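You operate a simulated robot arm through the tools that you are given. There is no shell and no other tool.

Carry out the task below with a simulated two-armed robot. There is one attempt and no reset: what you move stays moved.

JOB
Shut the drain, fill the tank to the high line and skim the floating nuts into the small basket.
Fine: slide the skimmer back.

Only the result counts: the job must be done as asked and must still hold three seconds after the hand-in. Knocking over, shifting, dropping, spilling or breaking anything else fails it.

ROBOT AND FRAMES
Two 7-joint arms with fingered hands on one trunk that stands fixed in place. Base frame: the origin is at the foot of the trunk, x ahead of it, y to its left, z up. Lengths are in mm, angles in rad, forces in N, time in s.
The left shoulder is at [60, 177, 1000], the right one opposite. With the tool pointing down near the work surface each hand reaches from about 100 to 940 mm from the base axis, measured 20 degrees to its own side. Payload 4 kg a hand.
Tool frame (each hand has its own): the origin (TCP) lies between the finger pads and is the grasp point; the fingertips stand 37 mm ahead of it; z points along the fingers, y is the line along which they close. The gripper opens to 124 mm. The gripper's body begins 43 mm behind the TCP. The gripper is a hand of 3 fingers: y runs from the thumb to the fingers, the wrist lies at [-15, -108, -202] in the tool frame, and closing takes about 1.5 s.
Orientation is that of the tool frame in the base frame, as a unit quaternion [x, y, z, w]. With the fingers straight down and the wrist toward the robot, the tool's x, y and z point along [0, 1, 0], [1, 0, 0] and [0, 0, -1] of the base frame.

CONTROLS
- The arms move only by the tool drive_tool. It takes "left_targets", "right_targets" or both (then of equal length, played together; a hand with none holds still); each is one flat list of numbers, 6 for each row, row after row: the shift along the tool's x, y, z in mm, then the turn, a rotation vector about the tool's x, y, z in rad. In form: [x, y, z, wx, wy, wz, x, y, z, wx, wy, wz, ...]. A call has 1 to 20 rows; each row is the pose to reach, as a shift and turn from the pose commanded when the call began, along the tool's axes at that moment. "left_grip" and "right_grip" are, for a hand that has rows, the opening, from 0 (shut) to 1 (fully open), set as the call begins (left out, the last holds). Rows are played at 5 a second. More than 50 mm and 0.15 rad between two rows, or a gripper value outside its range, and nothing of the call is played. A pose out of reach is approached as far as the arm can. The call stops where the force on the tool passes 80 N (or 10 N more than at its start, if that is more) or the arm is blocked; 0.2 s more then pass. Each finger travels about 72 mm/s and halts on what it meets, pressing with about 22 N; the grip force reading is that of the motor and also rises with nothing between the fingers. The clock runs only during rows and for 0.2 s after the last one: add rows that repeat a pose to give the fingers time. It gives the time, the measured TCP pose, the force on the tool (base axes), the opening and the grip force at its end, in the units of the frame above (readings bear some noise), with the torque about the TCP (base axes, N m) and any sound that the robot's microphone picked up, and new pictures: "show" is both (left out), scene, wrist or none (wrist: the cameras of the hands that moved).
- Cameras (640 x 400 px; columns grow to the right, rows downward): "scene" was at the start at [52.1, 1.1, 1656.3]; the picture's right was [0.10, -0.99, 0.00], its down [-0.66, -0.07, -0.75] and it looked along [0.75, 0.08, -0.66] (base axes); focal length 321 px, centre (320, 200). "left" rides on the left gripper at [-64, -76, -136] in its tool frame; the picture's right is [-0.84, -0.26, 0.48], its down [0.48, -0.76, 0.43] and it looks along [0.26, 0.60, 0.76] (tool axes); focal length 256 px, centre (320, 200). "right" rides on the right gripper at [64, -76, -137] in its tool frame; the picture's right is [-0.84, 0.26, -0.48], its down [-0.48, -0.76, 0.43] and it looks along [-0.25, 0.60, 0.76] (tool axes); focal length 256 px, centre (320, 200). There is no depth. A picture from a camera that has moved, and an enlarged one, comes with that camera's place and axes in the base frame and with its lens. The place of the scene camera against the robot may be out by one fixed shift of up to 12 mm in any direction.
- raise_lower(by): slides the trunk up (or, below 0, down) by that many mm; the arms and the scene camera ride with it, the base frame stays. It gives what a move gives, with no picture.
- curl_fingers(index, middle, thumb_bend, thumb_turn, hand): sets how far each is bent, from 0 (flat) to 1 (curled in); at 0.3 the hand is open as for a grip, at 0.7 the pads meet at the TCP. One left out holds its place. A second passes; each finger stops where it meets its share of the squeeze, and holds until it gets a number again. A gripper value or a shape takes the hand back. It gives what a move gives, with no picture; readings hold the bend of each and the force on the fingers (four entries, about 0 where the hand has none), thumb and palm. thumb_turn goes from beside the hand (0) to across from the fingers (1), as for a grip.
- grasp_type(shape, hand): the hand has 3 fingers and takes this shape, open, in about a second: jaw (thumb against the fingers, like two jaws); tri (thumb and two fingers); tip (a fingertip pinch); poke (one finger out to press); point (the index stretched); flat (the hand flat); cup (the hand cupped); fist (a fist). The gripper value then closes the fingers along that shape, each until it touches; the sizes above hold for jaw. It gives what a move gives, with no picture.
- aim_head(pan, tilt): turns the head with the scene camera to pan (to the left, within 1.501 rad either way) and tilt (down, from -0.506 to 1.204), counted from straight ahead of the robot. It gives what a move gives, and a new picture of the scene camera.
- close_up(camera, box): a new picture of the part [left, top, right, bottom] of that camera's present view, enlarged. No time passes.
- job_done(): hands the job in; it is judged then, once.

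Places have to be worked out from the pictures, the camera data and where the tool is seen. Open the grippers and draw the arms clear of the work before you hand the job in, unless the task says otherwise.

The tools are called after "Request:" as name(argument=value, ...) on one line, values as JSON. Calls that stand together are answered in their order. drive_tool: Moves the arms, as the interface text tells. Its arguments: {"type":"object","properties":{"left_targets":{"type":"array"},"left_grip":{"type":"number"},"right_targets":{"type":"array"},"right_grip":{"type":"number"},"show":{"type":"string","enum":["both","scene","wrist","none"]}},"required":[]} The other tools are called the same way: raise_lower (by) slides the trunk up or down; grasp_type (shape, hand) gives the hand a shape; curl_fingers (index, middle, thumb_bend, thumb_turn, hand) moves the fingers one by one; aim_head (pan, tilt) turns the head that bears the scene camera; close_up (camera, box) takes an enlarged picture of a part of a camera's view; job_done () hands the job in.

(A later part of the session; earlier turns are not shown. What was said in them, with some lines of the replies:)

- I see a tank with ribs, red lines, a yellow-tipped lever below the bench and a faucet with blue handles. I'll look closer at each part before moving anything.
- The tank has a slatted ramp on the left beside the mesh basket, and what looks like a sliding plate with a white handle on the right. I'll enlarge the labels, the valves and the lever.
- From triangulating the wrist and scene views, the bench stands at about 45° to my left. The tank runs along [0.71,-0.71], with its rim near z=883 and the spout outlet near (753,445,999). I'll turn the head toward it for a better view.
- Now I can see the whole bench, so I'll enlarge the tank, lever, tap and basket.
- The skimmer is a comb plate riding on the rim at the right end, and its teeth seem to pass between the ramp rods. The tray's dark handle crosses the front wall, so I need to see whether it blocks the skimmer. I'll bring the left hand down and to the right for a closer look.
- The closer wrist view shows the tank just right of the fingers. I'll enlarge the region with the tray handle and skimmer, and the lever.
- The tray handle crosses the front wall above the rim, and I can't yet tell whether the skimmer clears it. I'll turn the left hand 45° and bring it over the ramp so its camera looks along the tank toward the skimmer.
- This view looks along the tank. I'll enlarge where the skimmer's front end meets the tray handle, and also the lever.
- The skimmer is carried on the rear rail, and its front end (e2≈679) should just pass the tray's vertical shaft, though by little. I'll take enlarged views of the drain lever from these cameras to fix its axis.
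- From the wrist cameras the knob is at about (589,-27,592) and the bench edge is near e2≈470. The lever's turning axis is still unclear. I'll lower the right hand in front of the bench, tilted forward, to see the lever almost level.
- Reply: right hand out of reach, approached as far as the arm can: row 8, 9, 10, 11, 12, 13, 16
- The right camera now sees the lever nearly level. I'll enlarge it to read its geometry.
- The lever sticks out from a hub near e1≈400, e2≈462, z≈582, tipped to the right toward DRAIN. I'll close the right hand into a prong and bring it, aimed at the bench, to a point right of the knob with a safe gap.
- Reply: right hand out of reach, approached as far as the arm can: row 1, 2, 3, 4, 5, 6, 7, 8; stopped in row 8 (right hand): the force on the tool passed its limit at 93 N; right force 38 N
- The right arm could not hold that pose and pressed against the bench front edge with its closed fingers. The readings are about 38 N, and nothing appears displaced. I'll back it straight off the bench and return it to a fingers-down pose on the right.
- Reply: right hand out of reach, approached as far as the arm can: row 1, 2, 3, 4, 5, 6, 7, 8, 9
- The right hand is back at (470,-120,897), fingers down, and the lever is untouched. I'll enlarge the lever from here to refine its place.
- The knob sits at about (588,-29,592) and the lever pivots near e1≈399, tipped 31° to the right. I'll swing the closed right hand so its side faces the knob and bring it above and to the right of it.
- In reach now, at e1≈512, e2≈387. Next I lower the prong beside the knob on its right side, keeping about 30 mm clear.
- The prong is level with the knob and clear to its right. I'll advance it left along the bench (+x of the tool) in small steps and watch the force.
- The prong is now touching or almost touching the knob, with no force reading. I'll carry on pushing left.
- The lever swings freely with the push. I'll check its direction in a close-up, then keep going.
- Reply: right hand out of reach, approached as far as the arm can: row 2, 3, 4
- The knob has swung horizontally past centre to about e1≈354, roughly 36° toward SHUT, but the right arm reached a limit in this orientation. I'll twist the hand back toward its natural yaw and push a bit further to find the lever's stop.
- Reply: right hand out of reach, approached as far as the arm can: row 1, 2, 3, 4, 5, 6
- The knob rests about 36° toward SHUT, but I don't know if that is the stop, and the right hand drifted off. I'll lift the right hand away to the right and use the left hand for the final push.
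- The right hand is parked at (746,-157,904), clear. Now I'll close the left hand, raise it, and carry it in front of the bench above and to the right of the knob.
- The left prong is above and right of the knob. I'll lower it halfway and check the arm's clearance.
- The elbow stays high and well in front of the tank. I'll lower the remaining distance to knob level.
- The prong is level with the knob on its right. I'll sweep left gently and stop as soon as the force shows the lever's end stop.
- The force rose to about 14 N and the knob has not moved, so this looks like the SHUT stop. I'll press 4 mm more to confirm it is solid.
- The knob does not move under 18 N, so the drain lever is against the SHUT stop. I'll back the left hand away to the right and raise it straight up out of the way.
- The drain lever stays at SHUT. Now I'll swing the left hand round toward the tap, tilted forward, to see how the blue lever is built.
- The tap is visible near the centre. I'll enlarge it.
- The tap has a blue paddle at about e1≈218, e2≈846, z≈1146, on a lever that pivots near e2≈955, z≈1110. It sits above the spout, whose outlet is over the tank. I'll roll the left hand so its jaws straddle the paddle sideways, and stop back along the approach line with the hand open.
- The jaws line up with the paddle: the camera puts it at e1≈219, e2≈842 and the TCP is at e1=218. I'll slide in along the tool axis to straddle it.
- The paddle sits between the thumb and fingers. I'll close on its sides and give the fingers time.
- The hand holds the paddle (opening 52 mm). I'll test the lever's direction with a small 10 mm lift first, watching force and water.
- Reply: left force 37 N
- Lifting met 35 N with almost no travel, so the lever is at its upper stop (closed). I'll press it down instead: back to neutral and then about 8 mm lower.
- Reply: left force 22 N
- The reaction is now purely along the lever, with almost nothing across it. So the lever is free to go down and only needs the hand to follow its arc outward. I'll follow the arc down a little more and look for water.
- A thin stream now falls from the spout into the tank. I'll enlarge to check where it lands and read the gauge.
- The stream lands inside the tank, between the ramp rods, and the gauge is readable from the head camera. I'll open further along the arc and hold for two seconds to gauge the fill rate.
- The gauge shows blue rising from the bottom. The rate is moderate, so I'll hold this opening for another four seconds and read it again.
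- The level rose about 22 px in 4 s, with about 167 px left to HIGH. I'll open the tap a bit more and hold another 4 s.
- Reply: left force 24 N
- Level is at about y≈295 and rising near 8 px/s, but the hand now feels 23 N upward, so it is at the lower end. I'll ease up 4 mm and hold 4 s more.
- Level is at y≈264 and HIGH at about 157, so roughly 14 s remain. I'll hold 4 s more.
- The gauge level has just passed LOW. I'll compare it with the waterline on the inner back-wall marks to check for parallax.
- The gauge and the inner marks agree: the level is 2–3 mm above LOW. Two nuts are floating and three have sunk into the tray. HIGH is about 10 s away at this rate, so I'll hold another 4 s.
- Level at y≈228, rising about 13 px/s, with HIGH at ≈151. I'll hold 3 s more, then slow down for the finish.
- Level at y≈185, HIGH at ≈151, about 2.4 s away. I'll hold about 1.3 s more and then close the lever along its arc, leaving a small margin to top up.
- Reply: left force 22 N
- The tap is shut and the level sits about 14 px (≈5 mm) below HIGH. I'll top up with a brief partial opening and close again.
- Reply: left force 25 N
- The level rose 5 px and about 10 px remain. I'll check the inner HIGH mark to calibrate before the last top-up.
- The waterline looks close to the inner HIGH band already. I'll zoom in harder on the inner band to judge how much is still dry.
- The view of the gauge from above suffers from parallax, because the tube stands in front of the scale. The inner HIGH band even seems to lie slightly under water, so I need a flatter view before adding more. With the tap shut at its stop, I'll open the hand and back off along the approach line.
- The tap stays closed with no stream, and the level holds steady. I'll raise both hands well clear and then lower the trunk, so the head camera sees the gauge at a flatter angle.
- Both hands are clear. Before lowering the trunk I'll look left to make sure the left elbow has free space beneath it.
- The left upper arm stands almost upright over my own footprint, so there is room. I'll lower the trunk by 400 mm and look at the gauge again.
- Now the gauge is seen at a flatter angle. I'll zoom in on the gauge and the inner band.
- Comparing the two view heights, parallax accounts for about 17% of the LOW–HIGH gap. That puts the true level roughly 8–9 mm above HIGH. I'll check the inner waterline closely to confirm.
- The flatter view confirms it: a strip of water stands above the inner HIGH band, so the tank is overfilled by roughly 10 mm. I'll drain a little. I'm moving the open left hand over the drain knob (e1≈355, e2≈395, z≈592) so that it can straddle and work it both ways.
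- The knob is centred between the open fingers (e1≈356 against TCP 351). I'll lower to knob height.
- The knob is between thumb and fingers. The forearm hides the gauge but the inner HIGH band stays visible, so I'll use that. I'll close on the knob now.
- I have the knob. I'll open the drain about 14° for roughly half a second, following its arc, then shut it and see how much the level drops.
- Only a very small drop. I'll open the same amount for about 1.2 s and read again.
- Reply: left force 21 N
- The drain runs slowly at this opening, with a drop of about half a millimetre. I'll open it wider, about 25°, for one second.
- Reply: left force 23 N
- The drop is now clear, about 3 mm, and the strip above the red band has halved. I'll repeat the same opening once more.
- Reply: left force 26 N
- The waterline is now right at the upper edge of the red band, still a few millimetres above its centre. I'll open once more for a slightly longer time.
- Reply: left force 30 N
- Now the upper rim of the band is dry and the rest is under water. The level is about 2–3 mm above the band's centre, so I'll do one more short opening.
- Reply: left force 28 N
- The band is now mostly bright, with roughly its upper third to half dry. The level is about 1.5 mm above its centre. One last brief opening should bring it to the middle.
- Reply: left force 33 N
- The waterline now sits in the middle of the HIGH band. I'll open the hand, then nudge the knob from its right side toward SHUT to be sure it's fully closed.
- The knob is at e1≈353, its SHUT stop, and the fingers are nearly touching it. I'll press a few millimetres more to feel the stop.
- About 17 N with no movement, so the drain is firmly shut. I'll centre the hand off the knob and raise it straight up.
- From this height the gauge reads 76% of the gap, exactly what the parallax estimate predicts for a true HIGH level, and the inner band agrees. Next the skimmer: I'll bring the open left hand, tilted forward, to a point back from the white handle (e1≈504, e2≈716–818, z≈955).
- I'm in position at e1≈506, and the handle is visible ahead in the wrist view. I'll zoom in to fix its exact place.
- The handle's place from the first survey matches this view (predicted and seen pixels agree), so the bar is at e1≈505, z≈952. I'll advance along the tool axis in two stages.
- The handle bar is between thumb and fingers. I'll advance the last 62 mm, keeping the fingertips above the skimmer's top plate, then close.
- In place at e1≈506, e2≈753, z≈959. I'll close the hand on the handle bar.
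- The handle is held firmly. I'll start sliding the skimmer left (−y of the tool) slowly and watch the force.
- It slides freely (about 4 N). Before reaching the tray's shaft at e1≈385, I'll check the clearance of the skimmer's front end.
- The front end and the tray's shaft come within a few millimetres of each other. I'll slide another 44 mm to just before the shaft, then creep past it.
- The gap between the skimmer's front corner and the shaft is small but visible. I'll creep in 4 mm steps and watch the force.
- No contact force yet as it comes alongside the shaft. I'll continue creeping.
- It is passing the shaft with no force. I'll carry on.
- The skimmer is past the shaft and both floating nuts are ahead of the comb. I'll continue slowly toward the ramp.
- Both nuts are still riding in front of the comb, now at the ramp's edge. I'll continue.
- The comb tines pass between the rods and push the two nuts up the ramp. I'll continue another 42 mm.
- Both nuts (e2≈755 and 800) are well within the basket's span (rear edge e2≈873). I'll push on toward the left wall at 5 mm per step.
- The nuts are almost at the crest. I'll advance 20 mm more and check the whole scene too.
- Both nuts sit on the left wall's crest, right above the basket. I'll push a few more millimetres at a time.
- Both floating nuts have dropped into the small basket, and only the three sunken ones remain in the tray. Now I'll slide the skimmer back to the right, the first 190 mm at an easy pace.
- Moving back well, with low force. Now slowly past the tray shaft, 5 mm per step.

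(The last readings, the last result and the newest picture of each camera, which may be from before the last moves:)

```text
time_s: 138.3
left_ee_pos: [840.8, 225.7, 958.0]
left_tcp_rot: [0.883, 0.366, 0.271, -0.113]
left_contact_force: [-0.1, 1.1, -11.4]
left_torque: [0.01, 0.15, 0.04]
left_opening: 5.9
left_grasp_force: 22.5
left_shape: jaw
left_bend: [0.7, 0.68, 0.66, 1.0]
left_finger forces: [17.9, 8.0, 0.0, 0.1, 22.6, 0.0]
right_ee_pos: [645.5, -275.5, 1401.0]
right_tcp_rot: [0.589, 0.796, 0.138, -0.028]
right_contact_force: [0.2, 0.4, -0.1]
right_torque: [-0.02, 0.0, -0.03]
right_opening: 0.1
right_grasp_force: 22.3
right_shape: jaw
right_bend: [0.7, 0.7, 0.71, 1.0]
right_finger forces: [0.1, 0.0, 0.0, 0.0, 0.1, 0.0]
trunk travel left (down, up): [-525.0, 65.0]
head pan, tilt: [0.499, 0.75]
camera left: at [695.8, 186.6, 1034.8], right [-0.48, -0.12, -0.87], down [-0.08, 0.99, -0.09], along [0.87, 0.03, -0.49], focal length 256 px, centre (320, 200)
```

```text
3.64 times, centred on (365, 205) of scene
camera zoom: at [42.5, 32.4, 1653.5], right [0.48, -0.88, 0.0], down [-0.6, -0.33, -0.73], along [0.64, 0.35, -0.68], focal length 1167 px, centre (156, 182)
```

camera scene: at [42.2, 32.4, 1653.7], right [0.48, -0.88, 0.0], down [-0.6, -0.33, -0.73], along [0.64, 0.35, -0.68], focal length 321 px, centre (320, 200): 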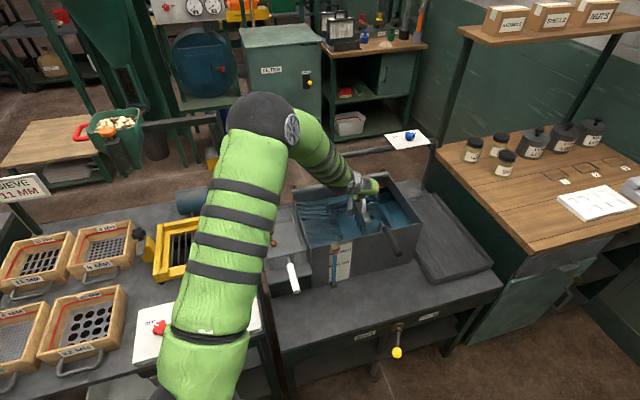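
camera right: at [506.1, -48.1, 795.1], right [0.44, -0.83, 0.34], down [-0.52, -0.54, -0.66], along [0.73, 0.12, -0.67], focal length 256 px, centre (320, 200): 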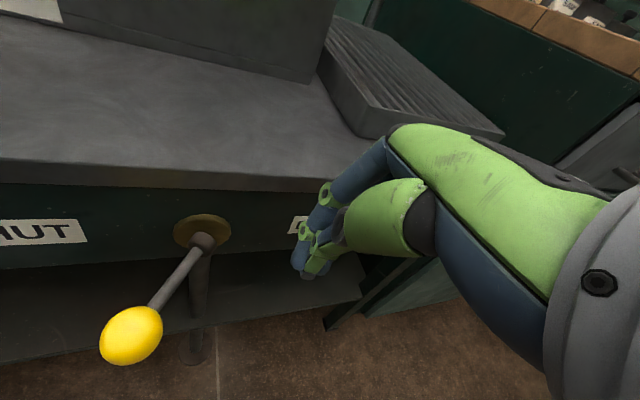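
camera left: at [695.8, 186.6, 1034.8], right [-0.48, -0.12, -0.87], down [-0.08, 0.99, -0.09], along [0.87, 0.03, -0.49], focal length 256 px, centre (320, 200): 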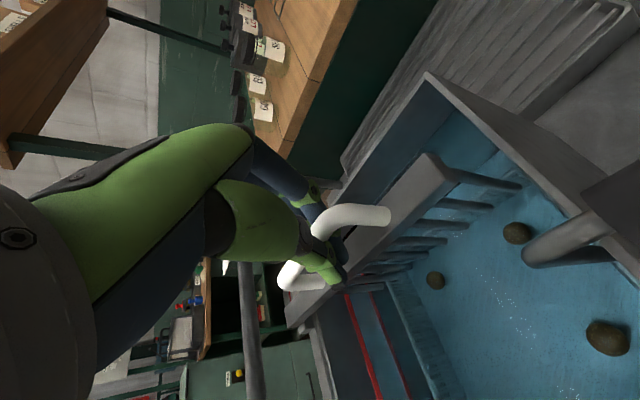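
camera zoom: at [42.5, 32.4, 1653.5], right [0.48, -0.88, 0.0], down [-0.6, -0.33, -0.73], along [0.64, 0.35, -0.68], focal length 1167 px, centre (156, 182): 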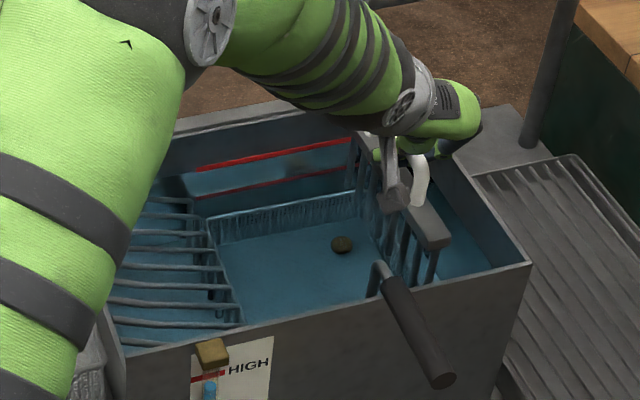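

It is past the shaft, with about 69 mm left to its start position. I'll bring it home gently.

Request:
drive_tool(left_targets=[0, 8, 0, 0, 0, 0, 0, 16, 0, 0, 0, 0, 0, 24, 0, 0, 0, 0, 0, 32, 0, 0, 0, 0, 0, 40, 0, 0, 0, 0, 0, 48, 0, 0, 0, 0, 0, 56, 0, 0, 0, 0, 0, 62, 0, 0, 0, 0, 0, 66, 0, 0, 0, 0, 0, 69, 0, 0, 0, 0], show="wrist")

Request:
close_up(camera="scene", box=[290, 150, 440, 260])

```text
time_s: 140.5
left_ee_pos: [889.5, 176.9, 958.1]
left_tcp_rot: [0.883, 0.367, 0.272, -0.113]
left_contact_force: [-11.6, 4.5, -9.7]
left_torque: [-0.01, 0.24, -0.02]
left_opening: 6.2
left_grasp_force: 21.7
left_shape: jaw
left_bend: [0.7, 0.69, 0.66, 1.0]
left_finger forces: [15.0, 7.4, 0.0, 0.1, 28.3, 0.0]
right_ee_pos: [646.3, -273.3, 1402.5]
right_tcp_rot: [0.588, 0.796, 0.139, -0.027]
right_contact_force: [0.7, -0.2, 0.1]
right_torque: [-0.03, -0.01, 0.01]
right_opening: 0.1
right_grasp_force: 22.8
right_shape: jaw
right_bend: [0.7, 0.7, 0.71, 1.0]
right_finger forces: [0.0, 0.0, 0.0, 0.1, 0.0, 0.1]
trunk travel left (down, up): [-525.0, 65.0]
head pan, tilt: [0.499, 0.75]
camera left: at [743.6, 139.0, 1034.7], right [-0.48, -0.12, -0.87], down [-0.08, 0.99, -0.09], along [0.87, 0.03, -0.49], focal length 256 px, centre (320, 200)
```

left: 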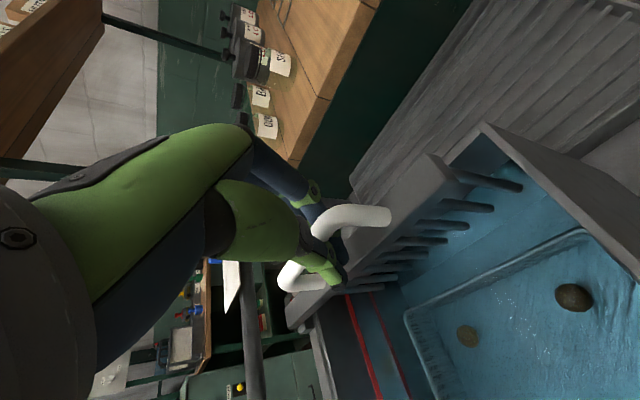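

```text
3.64 times, centred on (365, 205) of scene
camera zoom: at [41.0, 32.9, 1653.7], right [0.48, -0.88, 0.0], down [-0.6, -0.33, -0.73], along [0.64, 0.35, -0.68], focal length 1167 px, centre (156, 182)
```

zoom: 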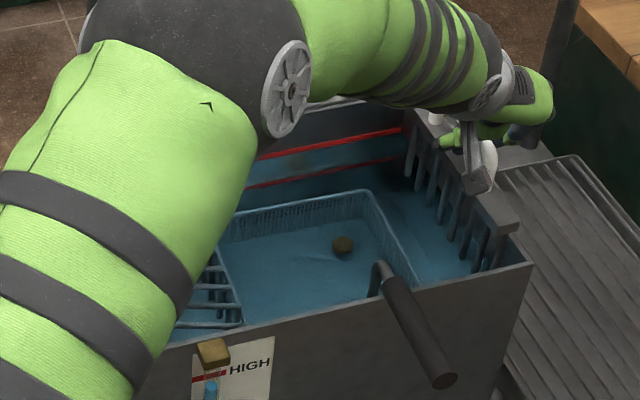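

The skimmer is back at exactly its starting place (TCP matches) and touching its end stop. I'll open the hand and back away along the approach line.

Request:
drive_tool(left_targets=[0, -2, 0, 0, 0, 0, 0, -2, 0, 0, 0, 0, 0, -2, 0, 0, 0, 0, 0, -2, 0, 0, 0, 0, 0, -2, 0, 0, 0, 0, 0, -2, 0, 0, 0, 0, 0, -2, 0, 0, 0, 0, 0, -2, -30, 0, 0, 0, 0, -2, -60, 0, 0, 0, 0, -2, -95, 0, 0, 0, 0, -2, -130, 0, 0, 0, 0, -2, -165, 0, 0, 0], left_grip=1, show="both")

Request:
close_up(camera="scene", box=[340, 150, 450, 260])

```text
time_s: 143.1
left_ee_pos: [819.7, 111.8, 1096.3]
left_tcp_rot: [0.882, 0.367, 0.274, -0.113]
left_contact_force: [0.1, 0.2, 0.7]
left_torque: [0.01, 0.0, -0.01]
left_opening: 123.7
left_grasp_force: 0.0
left_shape: jaw
left_bend: [0.3, 0.3, 0.3, 0.98]
left_finger forces: [0.0, 0.0, 0.0, 0.1, 0.0, 0.1]
right_ee_pos: [643.6, -275.7, 1401.7]
right_tcp_rot: [0.588, 0.796, 0.139, -0.028]
right_contact_force: [-0.2, 0.5, 0.4]
right_torque: [-0.01, 0.0, -0.02]
right_opening: 0.2
right_grasp_force: 22.4
right_shape: jaw
right_bend: [0.7, 0.7, 0.71, 1.0]
right_finger forces: [0.0, 0.0, 0.0, 0.1, 0.1, 0.0]
trunk travel left (down, up): [-525.0, 65.0]
head pan, tilt: [0.499, 0.75]
camera scene: at [40.5, 31.8, 1653.7], right [0.48, -0.88, 0.0], down [-0.6, -0.33, -0.73], along [0.64, 0.35, -0.68], focal length 321 px, centre (320, 200)
camera left: at [673.8, 74.1, 1172.0], right [-0.48, -0.12, -0.87], down [-0.08, 0.99, -0.09], along [0.87, 0.03, -0.48], focal length 256 px, centre (320, 200)
```

scene: 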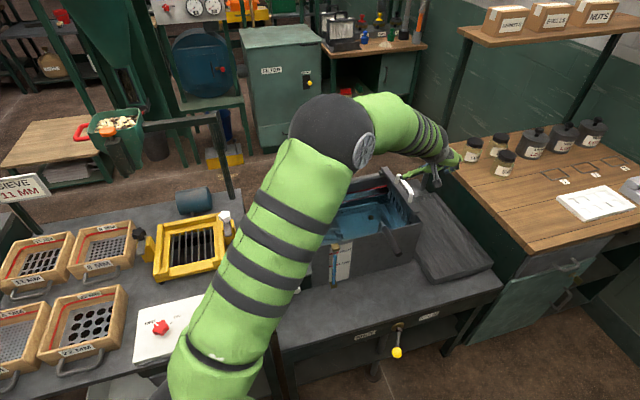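
left: 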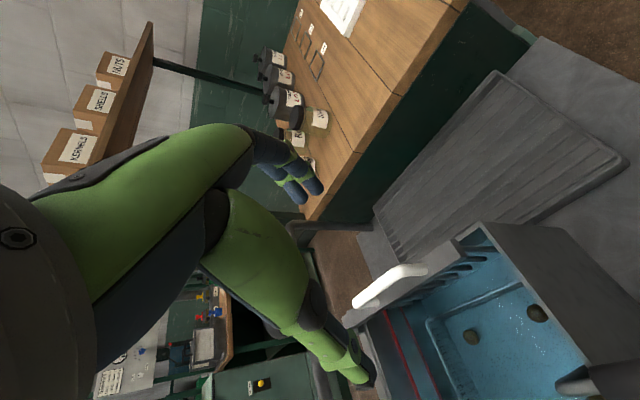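

```text
3.64 times, centred on (395, 205) of scene
camera zoom: at [40.5, 31.8, 1653.7], right [0.48, -0.88, 0.0], down [-0.6, -0.33, -0.73], along [0.64, 0.35, -0.68], focal length 1167 px, centre (47, 182)
```

zoom: 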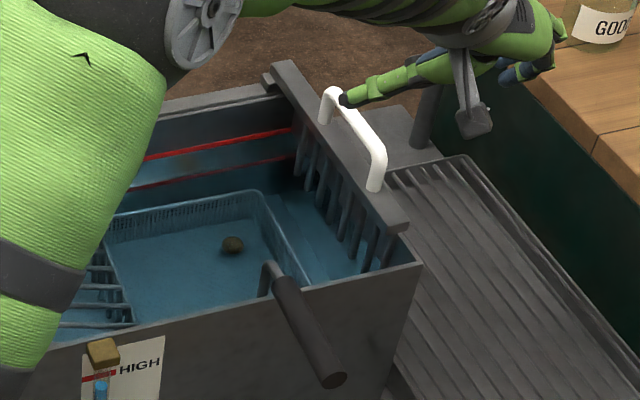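

The skimmer is home and released. I'll withdraw the left arm up and back, and open the right hand as well.

Request:
drive_tool(left_targets=[-11.5, -17, -35.3, 0, -0.0667, 0, -22.9, -33.9, -70.6, 0, -0.1333, 0, -34.4, -50.9, -106, 0, -0.2, 0, -45.8, -67.8, -141.3, 0, -0.2667, 0, -57.3, -84.8, -176.6, 0, -0.3333, 0, -68.7, -101.7, -211.9, 0, -0.4, 0, -80.2, -118.7, -247.3, 0, -0.4667, 0, -91.6, -135.6, -282.6, 0, -0.5333, 0, -103.1, -152.6, -317.9, 0, -0.6, 0], right_targets=[0, 0, 0, 0, 0, 0, 0, 0, 0, 0, 0, 0, 0, 0, 0, 0, 0, 0, 0, 0, 0, 0, 0, 0, 0, 0, 0, 0, 0, 0, 0, 0, 0, 0, 0, 0, 0, 0, 0, 0, 0, 0, 0, 0, 0, 0, 0, 0, 0, 0, 0, 0, 0, 0], right_grip=1, left_grip=1, show="scene")

```text
time_s: 145.1
left_ee_pos: [526.5, 29.3, 1300.5]
left_tcp_rot: [0.924, 0.383, -0.001, 0.001]
left_contact_force: [-0.2, -0.2, -0.5]
left_torque: [-0.03, 0.01, -0.02]
left_opening: 123.6
left_grasp_force: 0.1
left_shape: jaw
left_bend: [0.3, 0.3, 0.3, 0.98]
left_finger forces: [0.1, 0.1, 0.0, 0.1, 0.0, 0.0]
right_ee_pos: [643.3, -274.9, 1402.9]
right_tcp_rot: [0.589, 0.796, 0.138, -0.027]
right_contact_force: [0.8, -0.1, 0.5]
right_torque: [-0.01, -0.01, -0.02]
right_opening: 123.8
right_grasp_force: 0.1
right_shape: jaw
right_bend: [0.3, 0.3, 0.3, 0.98]
right_finger forces: [0.1, 0.0, 0.1, 0.0, 0.0, 0.0]
trunk travel left (down, up): [-525.0, 65.0]
head pan, tilt: [0.499, 0.75]
camera scene: at [40.3, 32.1, 1653.7], right [0.48, -0.88, 0.0], down [-0.6, -0.33, -0.73], along [0.64, 0.35, -0.68], focal length 321 px, centre (320, 200)
```

scene: 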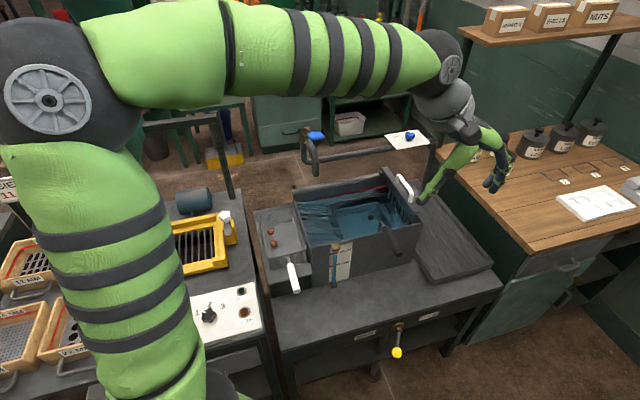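

Both hands are open and clear. Now I'll check the gauge, the inner band, the basket, the tap and the drain lever.

Request:
close_up(camera="scene", box=[325, 240, 350, 275])

Request:
close_up(camera="scene", box=[345, 180, 410, 215])

Request:
close_up(camera="scene", box=[240, 120, 440, 310])

Request:
close_up(camera="scene", box=[340, 290, 460, 370])

```text
11.43 times, centred on (338, 258) of scene
camera zoom: at [40.3, 32.1, 1653.7], right [0.48, -0.88, 0.0], down [-0.6, -0.33, -0.73], along [0.64, 0.35, -0.68], focal length 3669 px, centre (120, -457)
```

zoom: 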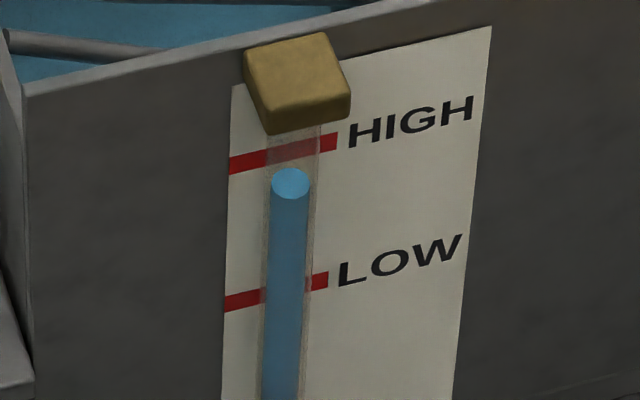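

```text
9.85 times, centred on (378, 198) of scene
camera zoom: at [40.3, 32.1, 1653.7], right [0.48, -0.88, 0.0], down [-0.6, -0.33, -0.73], along [0.64, 0.35, -0.68], focal length 3161 px, centre (-246, 225)
```

zoom: 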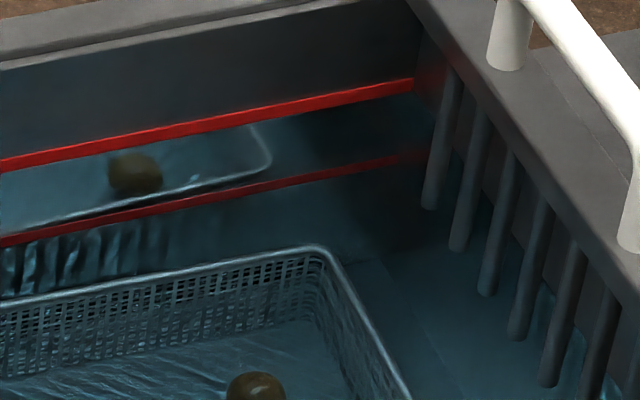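

```text
2.11 times, centred on (340, 215) of scene
camera zoom: at [40.3, 32.1, 1653.7], right [0.48, -0.88, 0.0], down [-0.6, -0.33, -0.73], along [0.64, 0.35, -0.68], focal length 676 px, centre (278, 168)
```

zoom: 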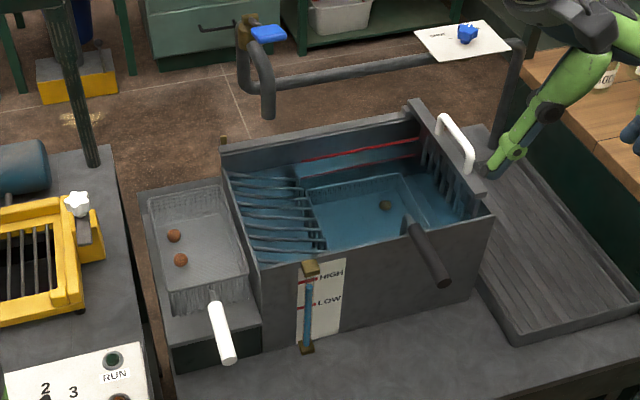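

```text
5.00 times, centred on (400, 330) of scene
camera zoom: at [40.3, 32.1, 1653.7], right [0.48, -0.88, 0.0], down [-0.6, -0.33, -0.73], along [0.64, 0.35, -0.68], focal length 1605 px, centre (-80, -450)
```

zoom: 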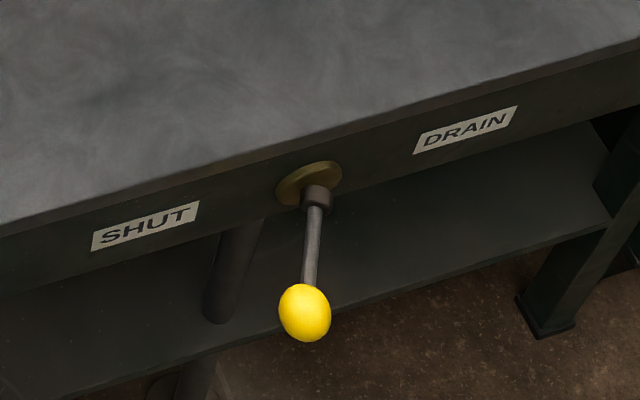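

Everything looks right: two nuts in the basket, the tap shut with no stream, the drain at SHUT, the skimmer home, and the level unchanged for over 30 s. I'll lower the trunk once more for a flatter look at the level, since both hands are where that was safe before.

Request:
raise_lower(by=-400)

Request:
aim_head(pan=0.5, tilt=0.5)

Request:
close_up(camera="scene", box=[325, 210, 375, 300])

Request:
close_up(camera="scene", box=[330, 215, 355, 250])

Request:
close_up(camera="scene", box=[345, 170, 375, 195])

```text
time_s: 148.9
left_ee_pos: [528.3, 27.9, 898.7]
left_tcp_rot: [0.924, 0.383, -0.001, -0.001]
left_contact_force: [-0.1, -0.7, 0.0]
left_torque: [0.02, -0.03, -0.01]
left_opening: 123.6
left_grasp_force: 0.0
left_shape: jaw
left_bend: [0.3, 0.3, 0.3, 0.98]
left_finger forces: [0.0, 0.0, 0.0, 0.0, 0.0, 0.1]
right_ee_pos: [645.0, -274.2, 1002.5]
right_tcp_rot: [0.589, 0.796, 0.139, -0.028]
right_contact_force: [-0.4, -1.2, -0.3]
right_torque: [-0.04, 0.01, 0.02]
right_opening: 123.6
right_grasp_force: 0.1
right_shape: jaw
right_bend: [0.3, 0.3, 0.3, 0.98]
right_finger forces: [0.0, 0.0, 0.1, 0.1, 0.1, 0.1]
trunk travel left (down, up): [-125.0, 465.0]
head pan, tilt: [0.499, 0.75]
```

```text
time_s: 149.7
left_ee_pos: [528.2, 29.5, 898.5]
left_tcp_rot: [0.924, 0.383, 0.0, 0.0]
left_contact_force: [0.4, 0.3, -0.9]
left_torque: [0.0, 0.02, 0.0]
left_opening: 123.7
left_grasp_force: 0.1
left_shape: jaw
left_bend: [0.3, 0.3, 0.3, 0.98]
left_finger forces: [0.0, 0.0, 0.1, 0.0, 0.0, 0.0]
right_ee_pos: [643.2, -275.3, 1002.0]
right_tcp_rot: [0.588, 0.796, 0.138, -0.028]
right_contact_force: [0.5, 0.8, 0.2]
right_torque: [0.0, 0.01, -0.01]
right_opening: 124.0
right_grasp_force: 0.0
right_shape: jaw
right_bend: [0.3, 0.3, 0.3, 0.98]
right_finger forces: [0.0, 0.0, 0.0, 0.0, 0.0, 0.1]
trunk travel left (down, up): [-125.0, 465.0]
head pan, tilt: [0.499, 0.499]
camera scene: at [48.3, 36.0, 1275.6], right [0.48, -0.88, 0.0], down [-0.42, -0.23, -0.88], along [0.77, 0.42, -0.48], focal length 321 px, centre (320, 200)
```

scene: 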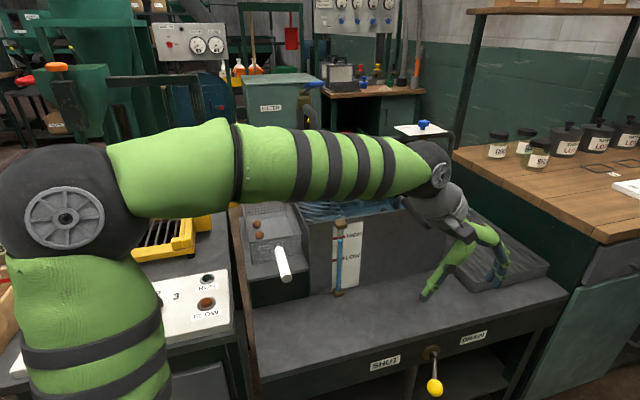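

```text
4.44 times, centred on (350, 255) of scene
camera zoom: at [48.3, 36.0, 1275.6], right [0.48, -0.88, 0.0], down [-0.42, -0.23, -0.88], along [0.77, 0.42, -0.48], focal length 1427 px, centre (187, -44)
```

zoom: 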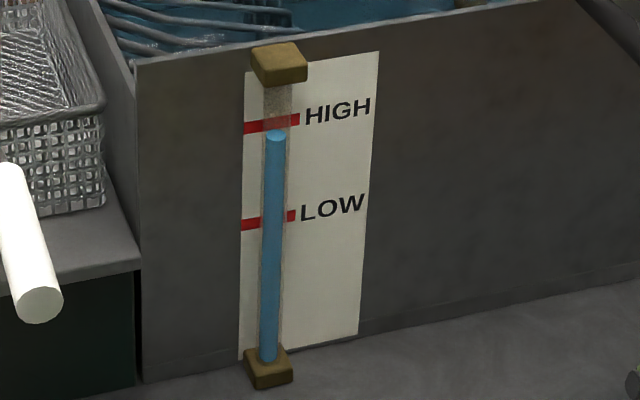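

```text
11.43 times, centred on (342, 232) of scene
camera zoom: at [48.3, 36.0, 1275.6], right [0.48, -0.88, 0.0], down [-0.42, -0.23, -0.88], along [0.77, 0.42, -0.48], focal length 3669 px, centre (63, -171)
```

zoom: 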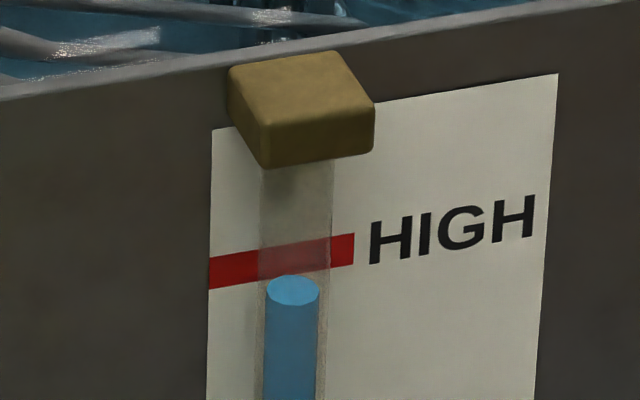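

```text
16.00 times, centred on (360, 182) of scene
camera zoom: at [48.3, 36.0, 1275.6], right [0.48, -0.88, 0.0], down [-0.42, -0.23, -0.88], along [0.77, 0.42, -0.48], focal length 5136 px, centre (-320, 480)
```

zoom: 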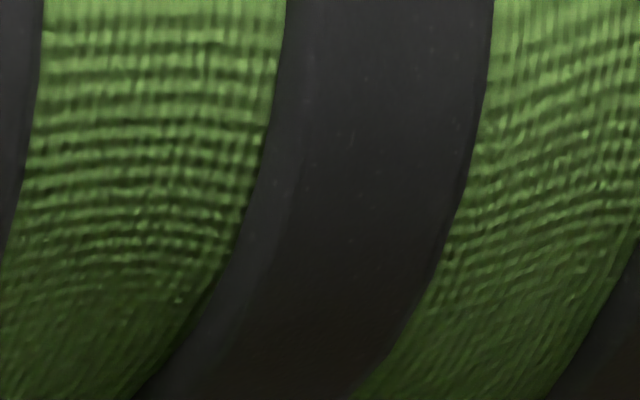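

In the flatter view the gauge reads 87%, exactly what a true HIGH level should show here, so both views put the level within about 1 mm of HIGH. I'll raise the trunk back and draw the left arm further away from the work.

Request:
raise_lower(by=400)

Request:
drive_tool(left_targets=[20, -31, -18, 0, 0, 0, 41, -62, -36, 0, 0, 0, 62, -94, -55, 0, 0, 0, 82, -125, -73, 0, 0, 0, 103, -157, -92, 0, 0, 0, 123, -188, -110, 0, 0, 0], left_grip=1, show="none")

Request:
aim_head(pan=0.5, tilt=0.75)

Request:
close_up(camera="scene", box=[240, 120, 440, 370])

Request:
close_up(camera="scene", box=[325, 240, 350, 275])

```text
time_s: 153.5
left_ee_pos: [529.5, 29.3, 1298.3]
left_tcp_rot: [0.924, 0.383, 0.0, -0.001]
left_contact_force: [-0.4, 0.1, -1.0]
left_torque: [-0.01, 0.01, 0.0]
left_opening: 123.9
left_grasp_force: 0.1
left_shape: jaw
left_bend: [0.3, 0.3, 0.3, 0.98]
left_finger forces: [0.0, 0.1, 0.0, 0.0, 0.1, 0.0]
right_ee_pos: [645.2, -275.4, 1401.7]
right_tcp_rot: [0.588, 0.796, 0.139, -0.027]
right_contact_force: [-0.3, 0.7, -0.3]
right_torque: [0.0, 0.0, -0.01]
right_opening: 123.8
right_grasp_force: 0.0
right_shape: jaw
right_bend: [0.3, 0.3, 0.3, 0.98]
right_finger forces: [0.0, 0.1, 0.0, 0.0, 0.1, 0.1]
trunk travel left (down, up): [-525.0, 65.0]
head pan, tilt: [0.499, 0.499]
```

```text
time_s: 154.9
left_ee_pos: [481.7, 248.1, 1409.5]
left_tcp_rot: [0.924, 0.383, 0.001, 0.001]
left_contact_force: [-0.1, -0.3, -0.4]
left_torque: [-0.07, 0.01, 0.0]
left_opening: 123.5
left_grasp_force: 0.0
left_shape: jaw
left_bend: [0.3, 0.3, 0.3, 0.98]
left_finger forces: [0.0, 0.0, 0.1, 0.1, 0.0, 0.1]
right_ee_pos: [643.8, -273.8, 1403.0]
right_tcp_rot: [0.588, 0.796, 0.138, -0.027]
right_contact_force: [-0.2, 0.1, -0.7]
right_torque: [0.0, 0.0, -0.02]
right_opening: 123.6
right_grasp_force: 0.2
right_shape: jaw
right_bend: [0.3, 0.3, 0.3, 0.98]
right_finger forces: [0.1, 0.1, 0.1, 0.0, 0.0, 0.0]
trunk travel left (down, up): [-525.0, 65.0]
head pan, tilt: [0.499, 0.499]
```

```text
time_s: 155.7
left_ee_pos: [481.5, 246.7, 1408.5]
left_tcp_rot: [0.924, 0.383, -0.001, -0.001]
left_contact_force: [-0.1, 0.7, 0.3]
left_torque: [0.01, -0.02, 0.01]
left_opening: 123.6
left_grasp_force: 0.0
left_shape: jaw
left_bend: [0.3, 0.3, 0.3, 0.98]
left_finger forces: [0.0, 0.0, 0.0, 0.0, 0.0, 0.0]
right_ee_pos: [644.2, -274.6, 1401.0]
right_tcp_rot: [0.588, 0.796, 0.138, -0.028]
right_contact_force: [0.5, 0.0, 0.8]
right_torque: [-0.01, -0.02, 0.0]
right_opening: 123.6
right_grasp_force: 0.1
right_shape: jaw
right_bend: [0.3, 0.3, 0.3, 0.98]
right_finger forces: [0.0, 0.0, 0.0, 0.0, 0.0, 0.0]
trunk travel left (down, up): [-525.0, 65.0]
head pan, tilt: [0.499, 0.75]
camera scene: at [41.1, 32.3, 1653.8], right [0.48, -0.88, 0.0], down [-0.6, -0.33, -0.73], along [0.64, 0.35, -0.68], focal length 321 px, centre (320, 200)
```

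scene: 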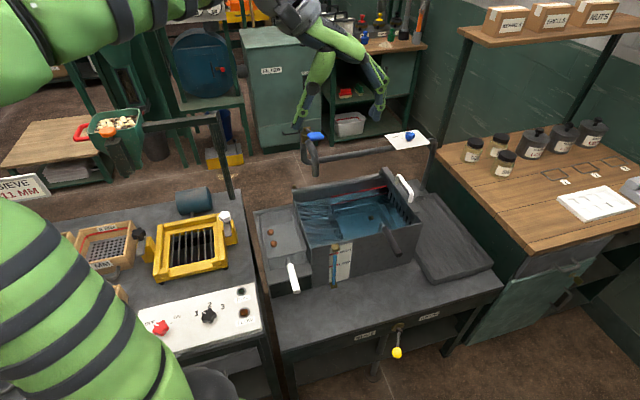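

```text
1.60 times, centred on (340, 245) of scene
camera zoom: at [41.1, 32.3, 1653.8], right [0.48, -0.88, 0.0], down [-0.6, -0.33, -0.73], along [0.64, 0.35, -0.68], focal length 514 px, centre (288, 128)
```

zoom: 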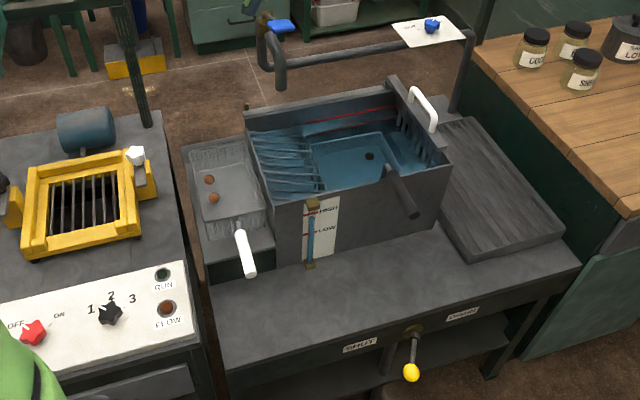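

```text
11.43 times, centred on (338, 258) of scene
camera zoom: at [41.1, 32.3, 1653.8], right [0.48, -0.88, 0.0], down [-0.6, -0.33, -0.73], along [0.64, 0.35, -0.68], focal length 3669 px, centre (120, -457)
```

zoom: 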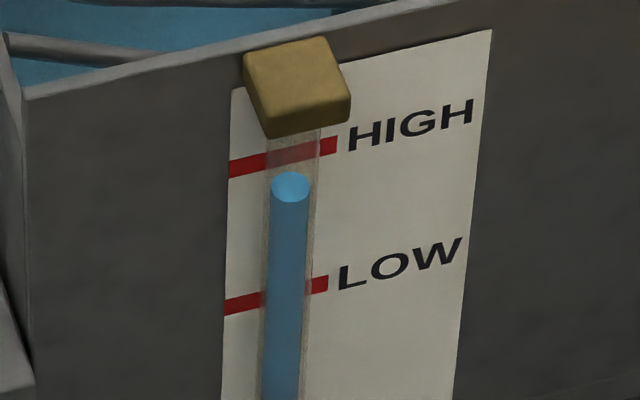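

Final check: drain at SHUT, tap off, level steady at HIGH after allowing for parallax. Both floating nuts are in the small basket, the skimmer is back at its start, and both hands are open and clear. I'm handing in the job.

Request:
job_done()

```text
The job is handed in.
```

The job is handed in, and every step was done as far as I could see. I don't have the result of the judging.

- **Drain:** shut. The lever is against its SHUT stop and did not move under about 17 N.
- **Tank level:** at the HIGH line to within about 1 mm. I first overfilled by roughly 10 mm, because the gauge reads low when seen from above. I then drained it back in short bursts. The level held for over 50 s before hand-in.
- **Nuts:** two floated, and both are in the small basket. The other three sank and are still in the tray in the tank.
- **Skimmer:** slid back to its starting place.
- **Tap:** closed at its stop, with no water running.

Early on, the right hand pressed against the bench's front edge and stopped at 93 N. I saw nothing moved or damaged by it.

Both hands were open and clear of the work when I handed in.
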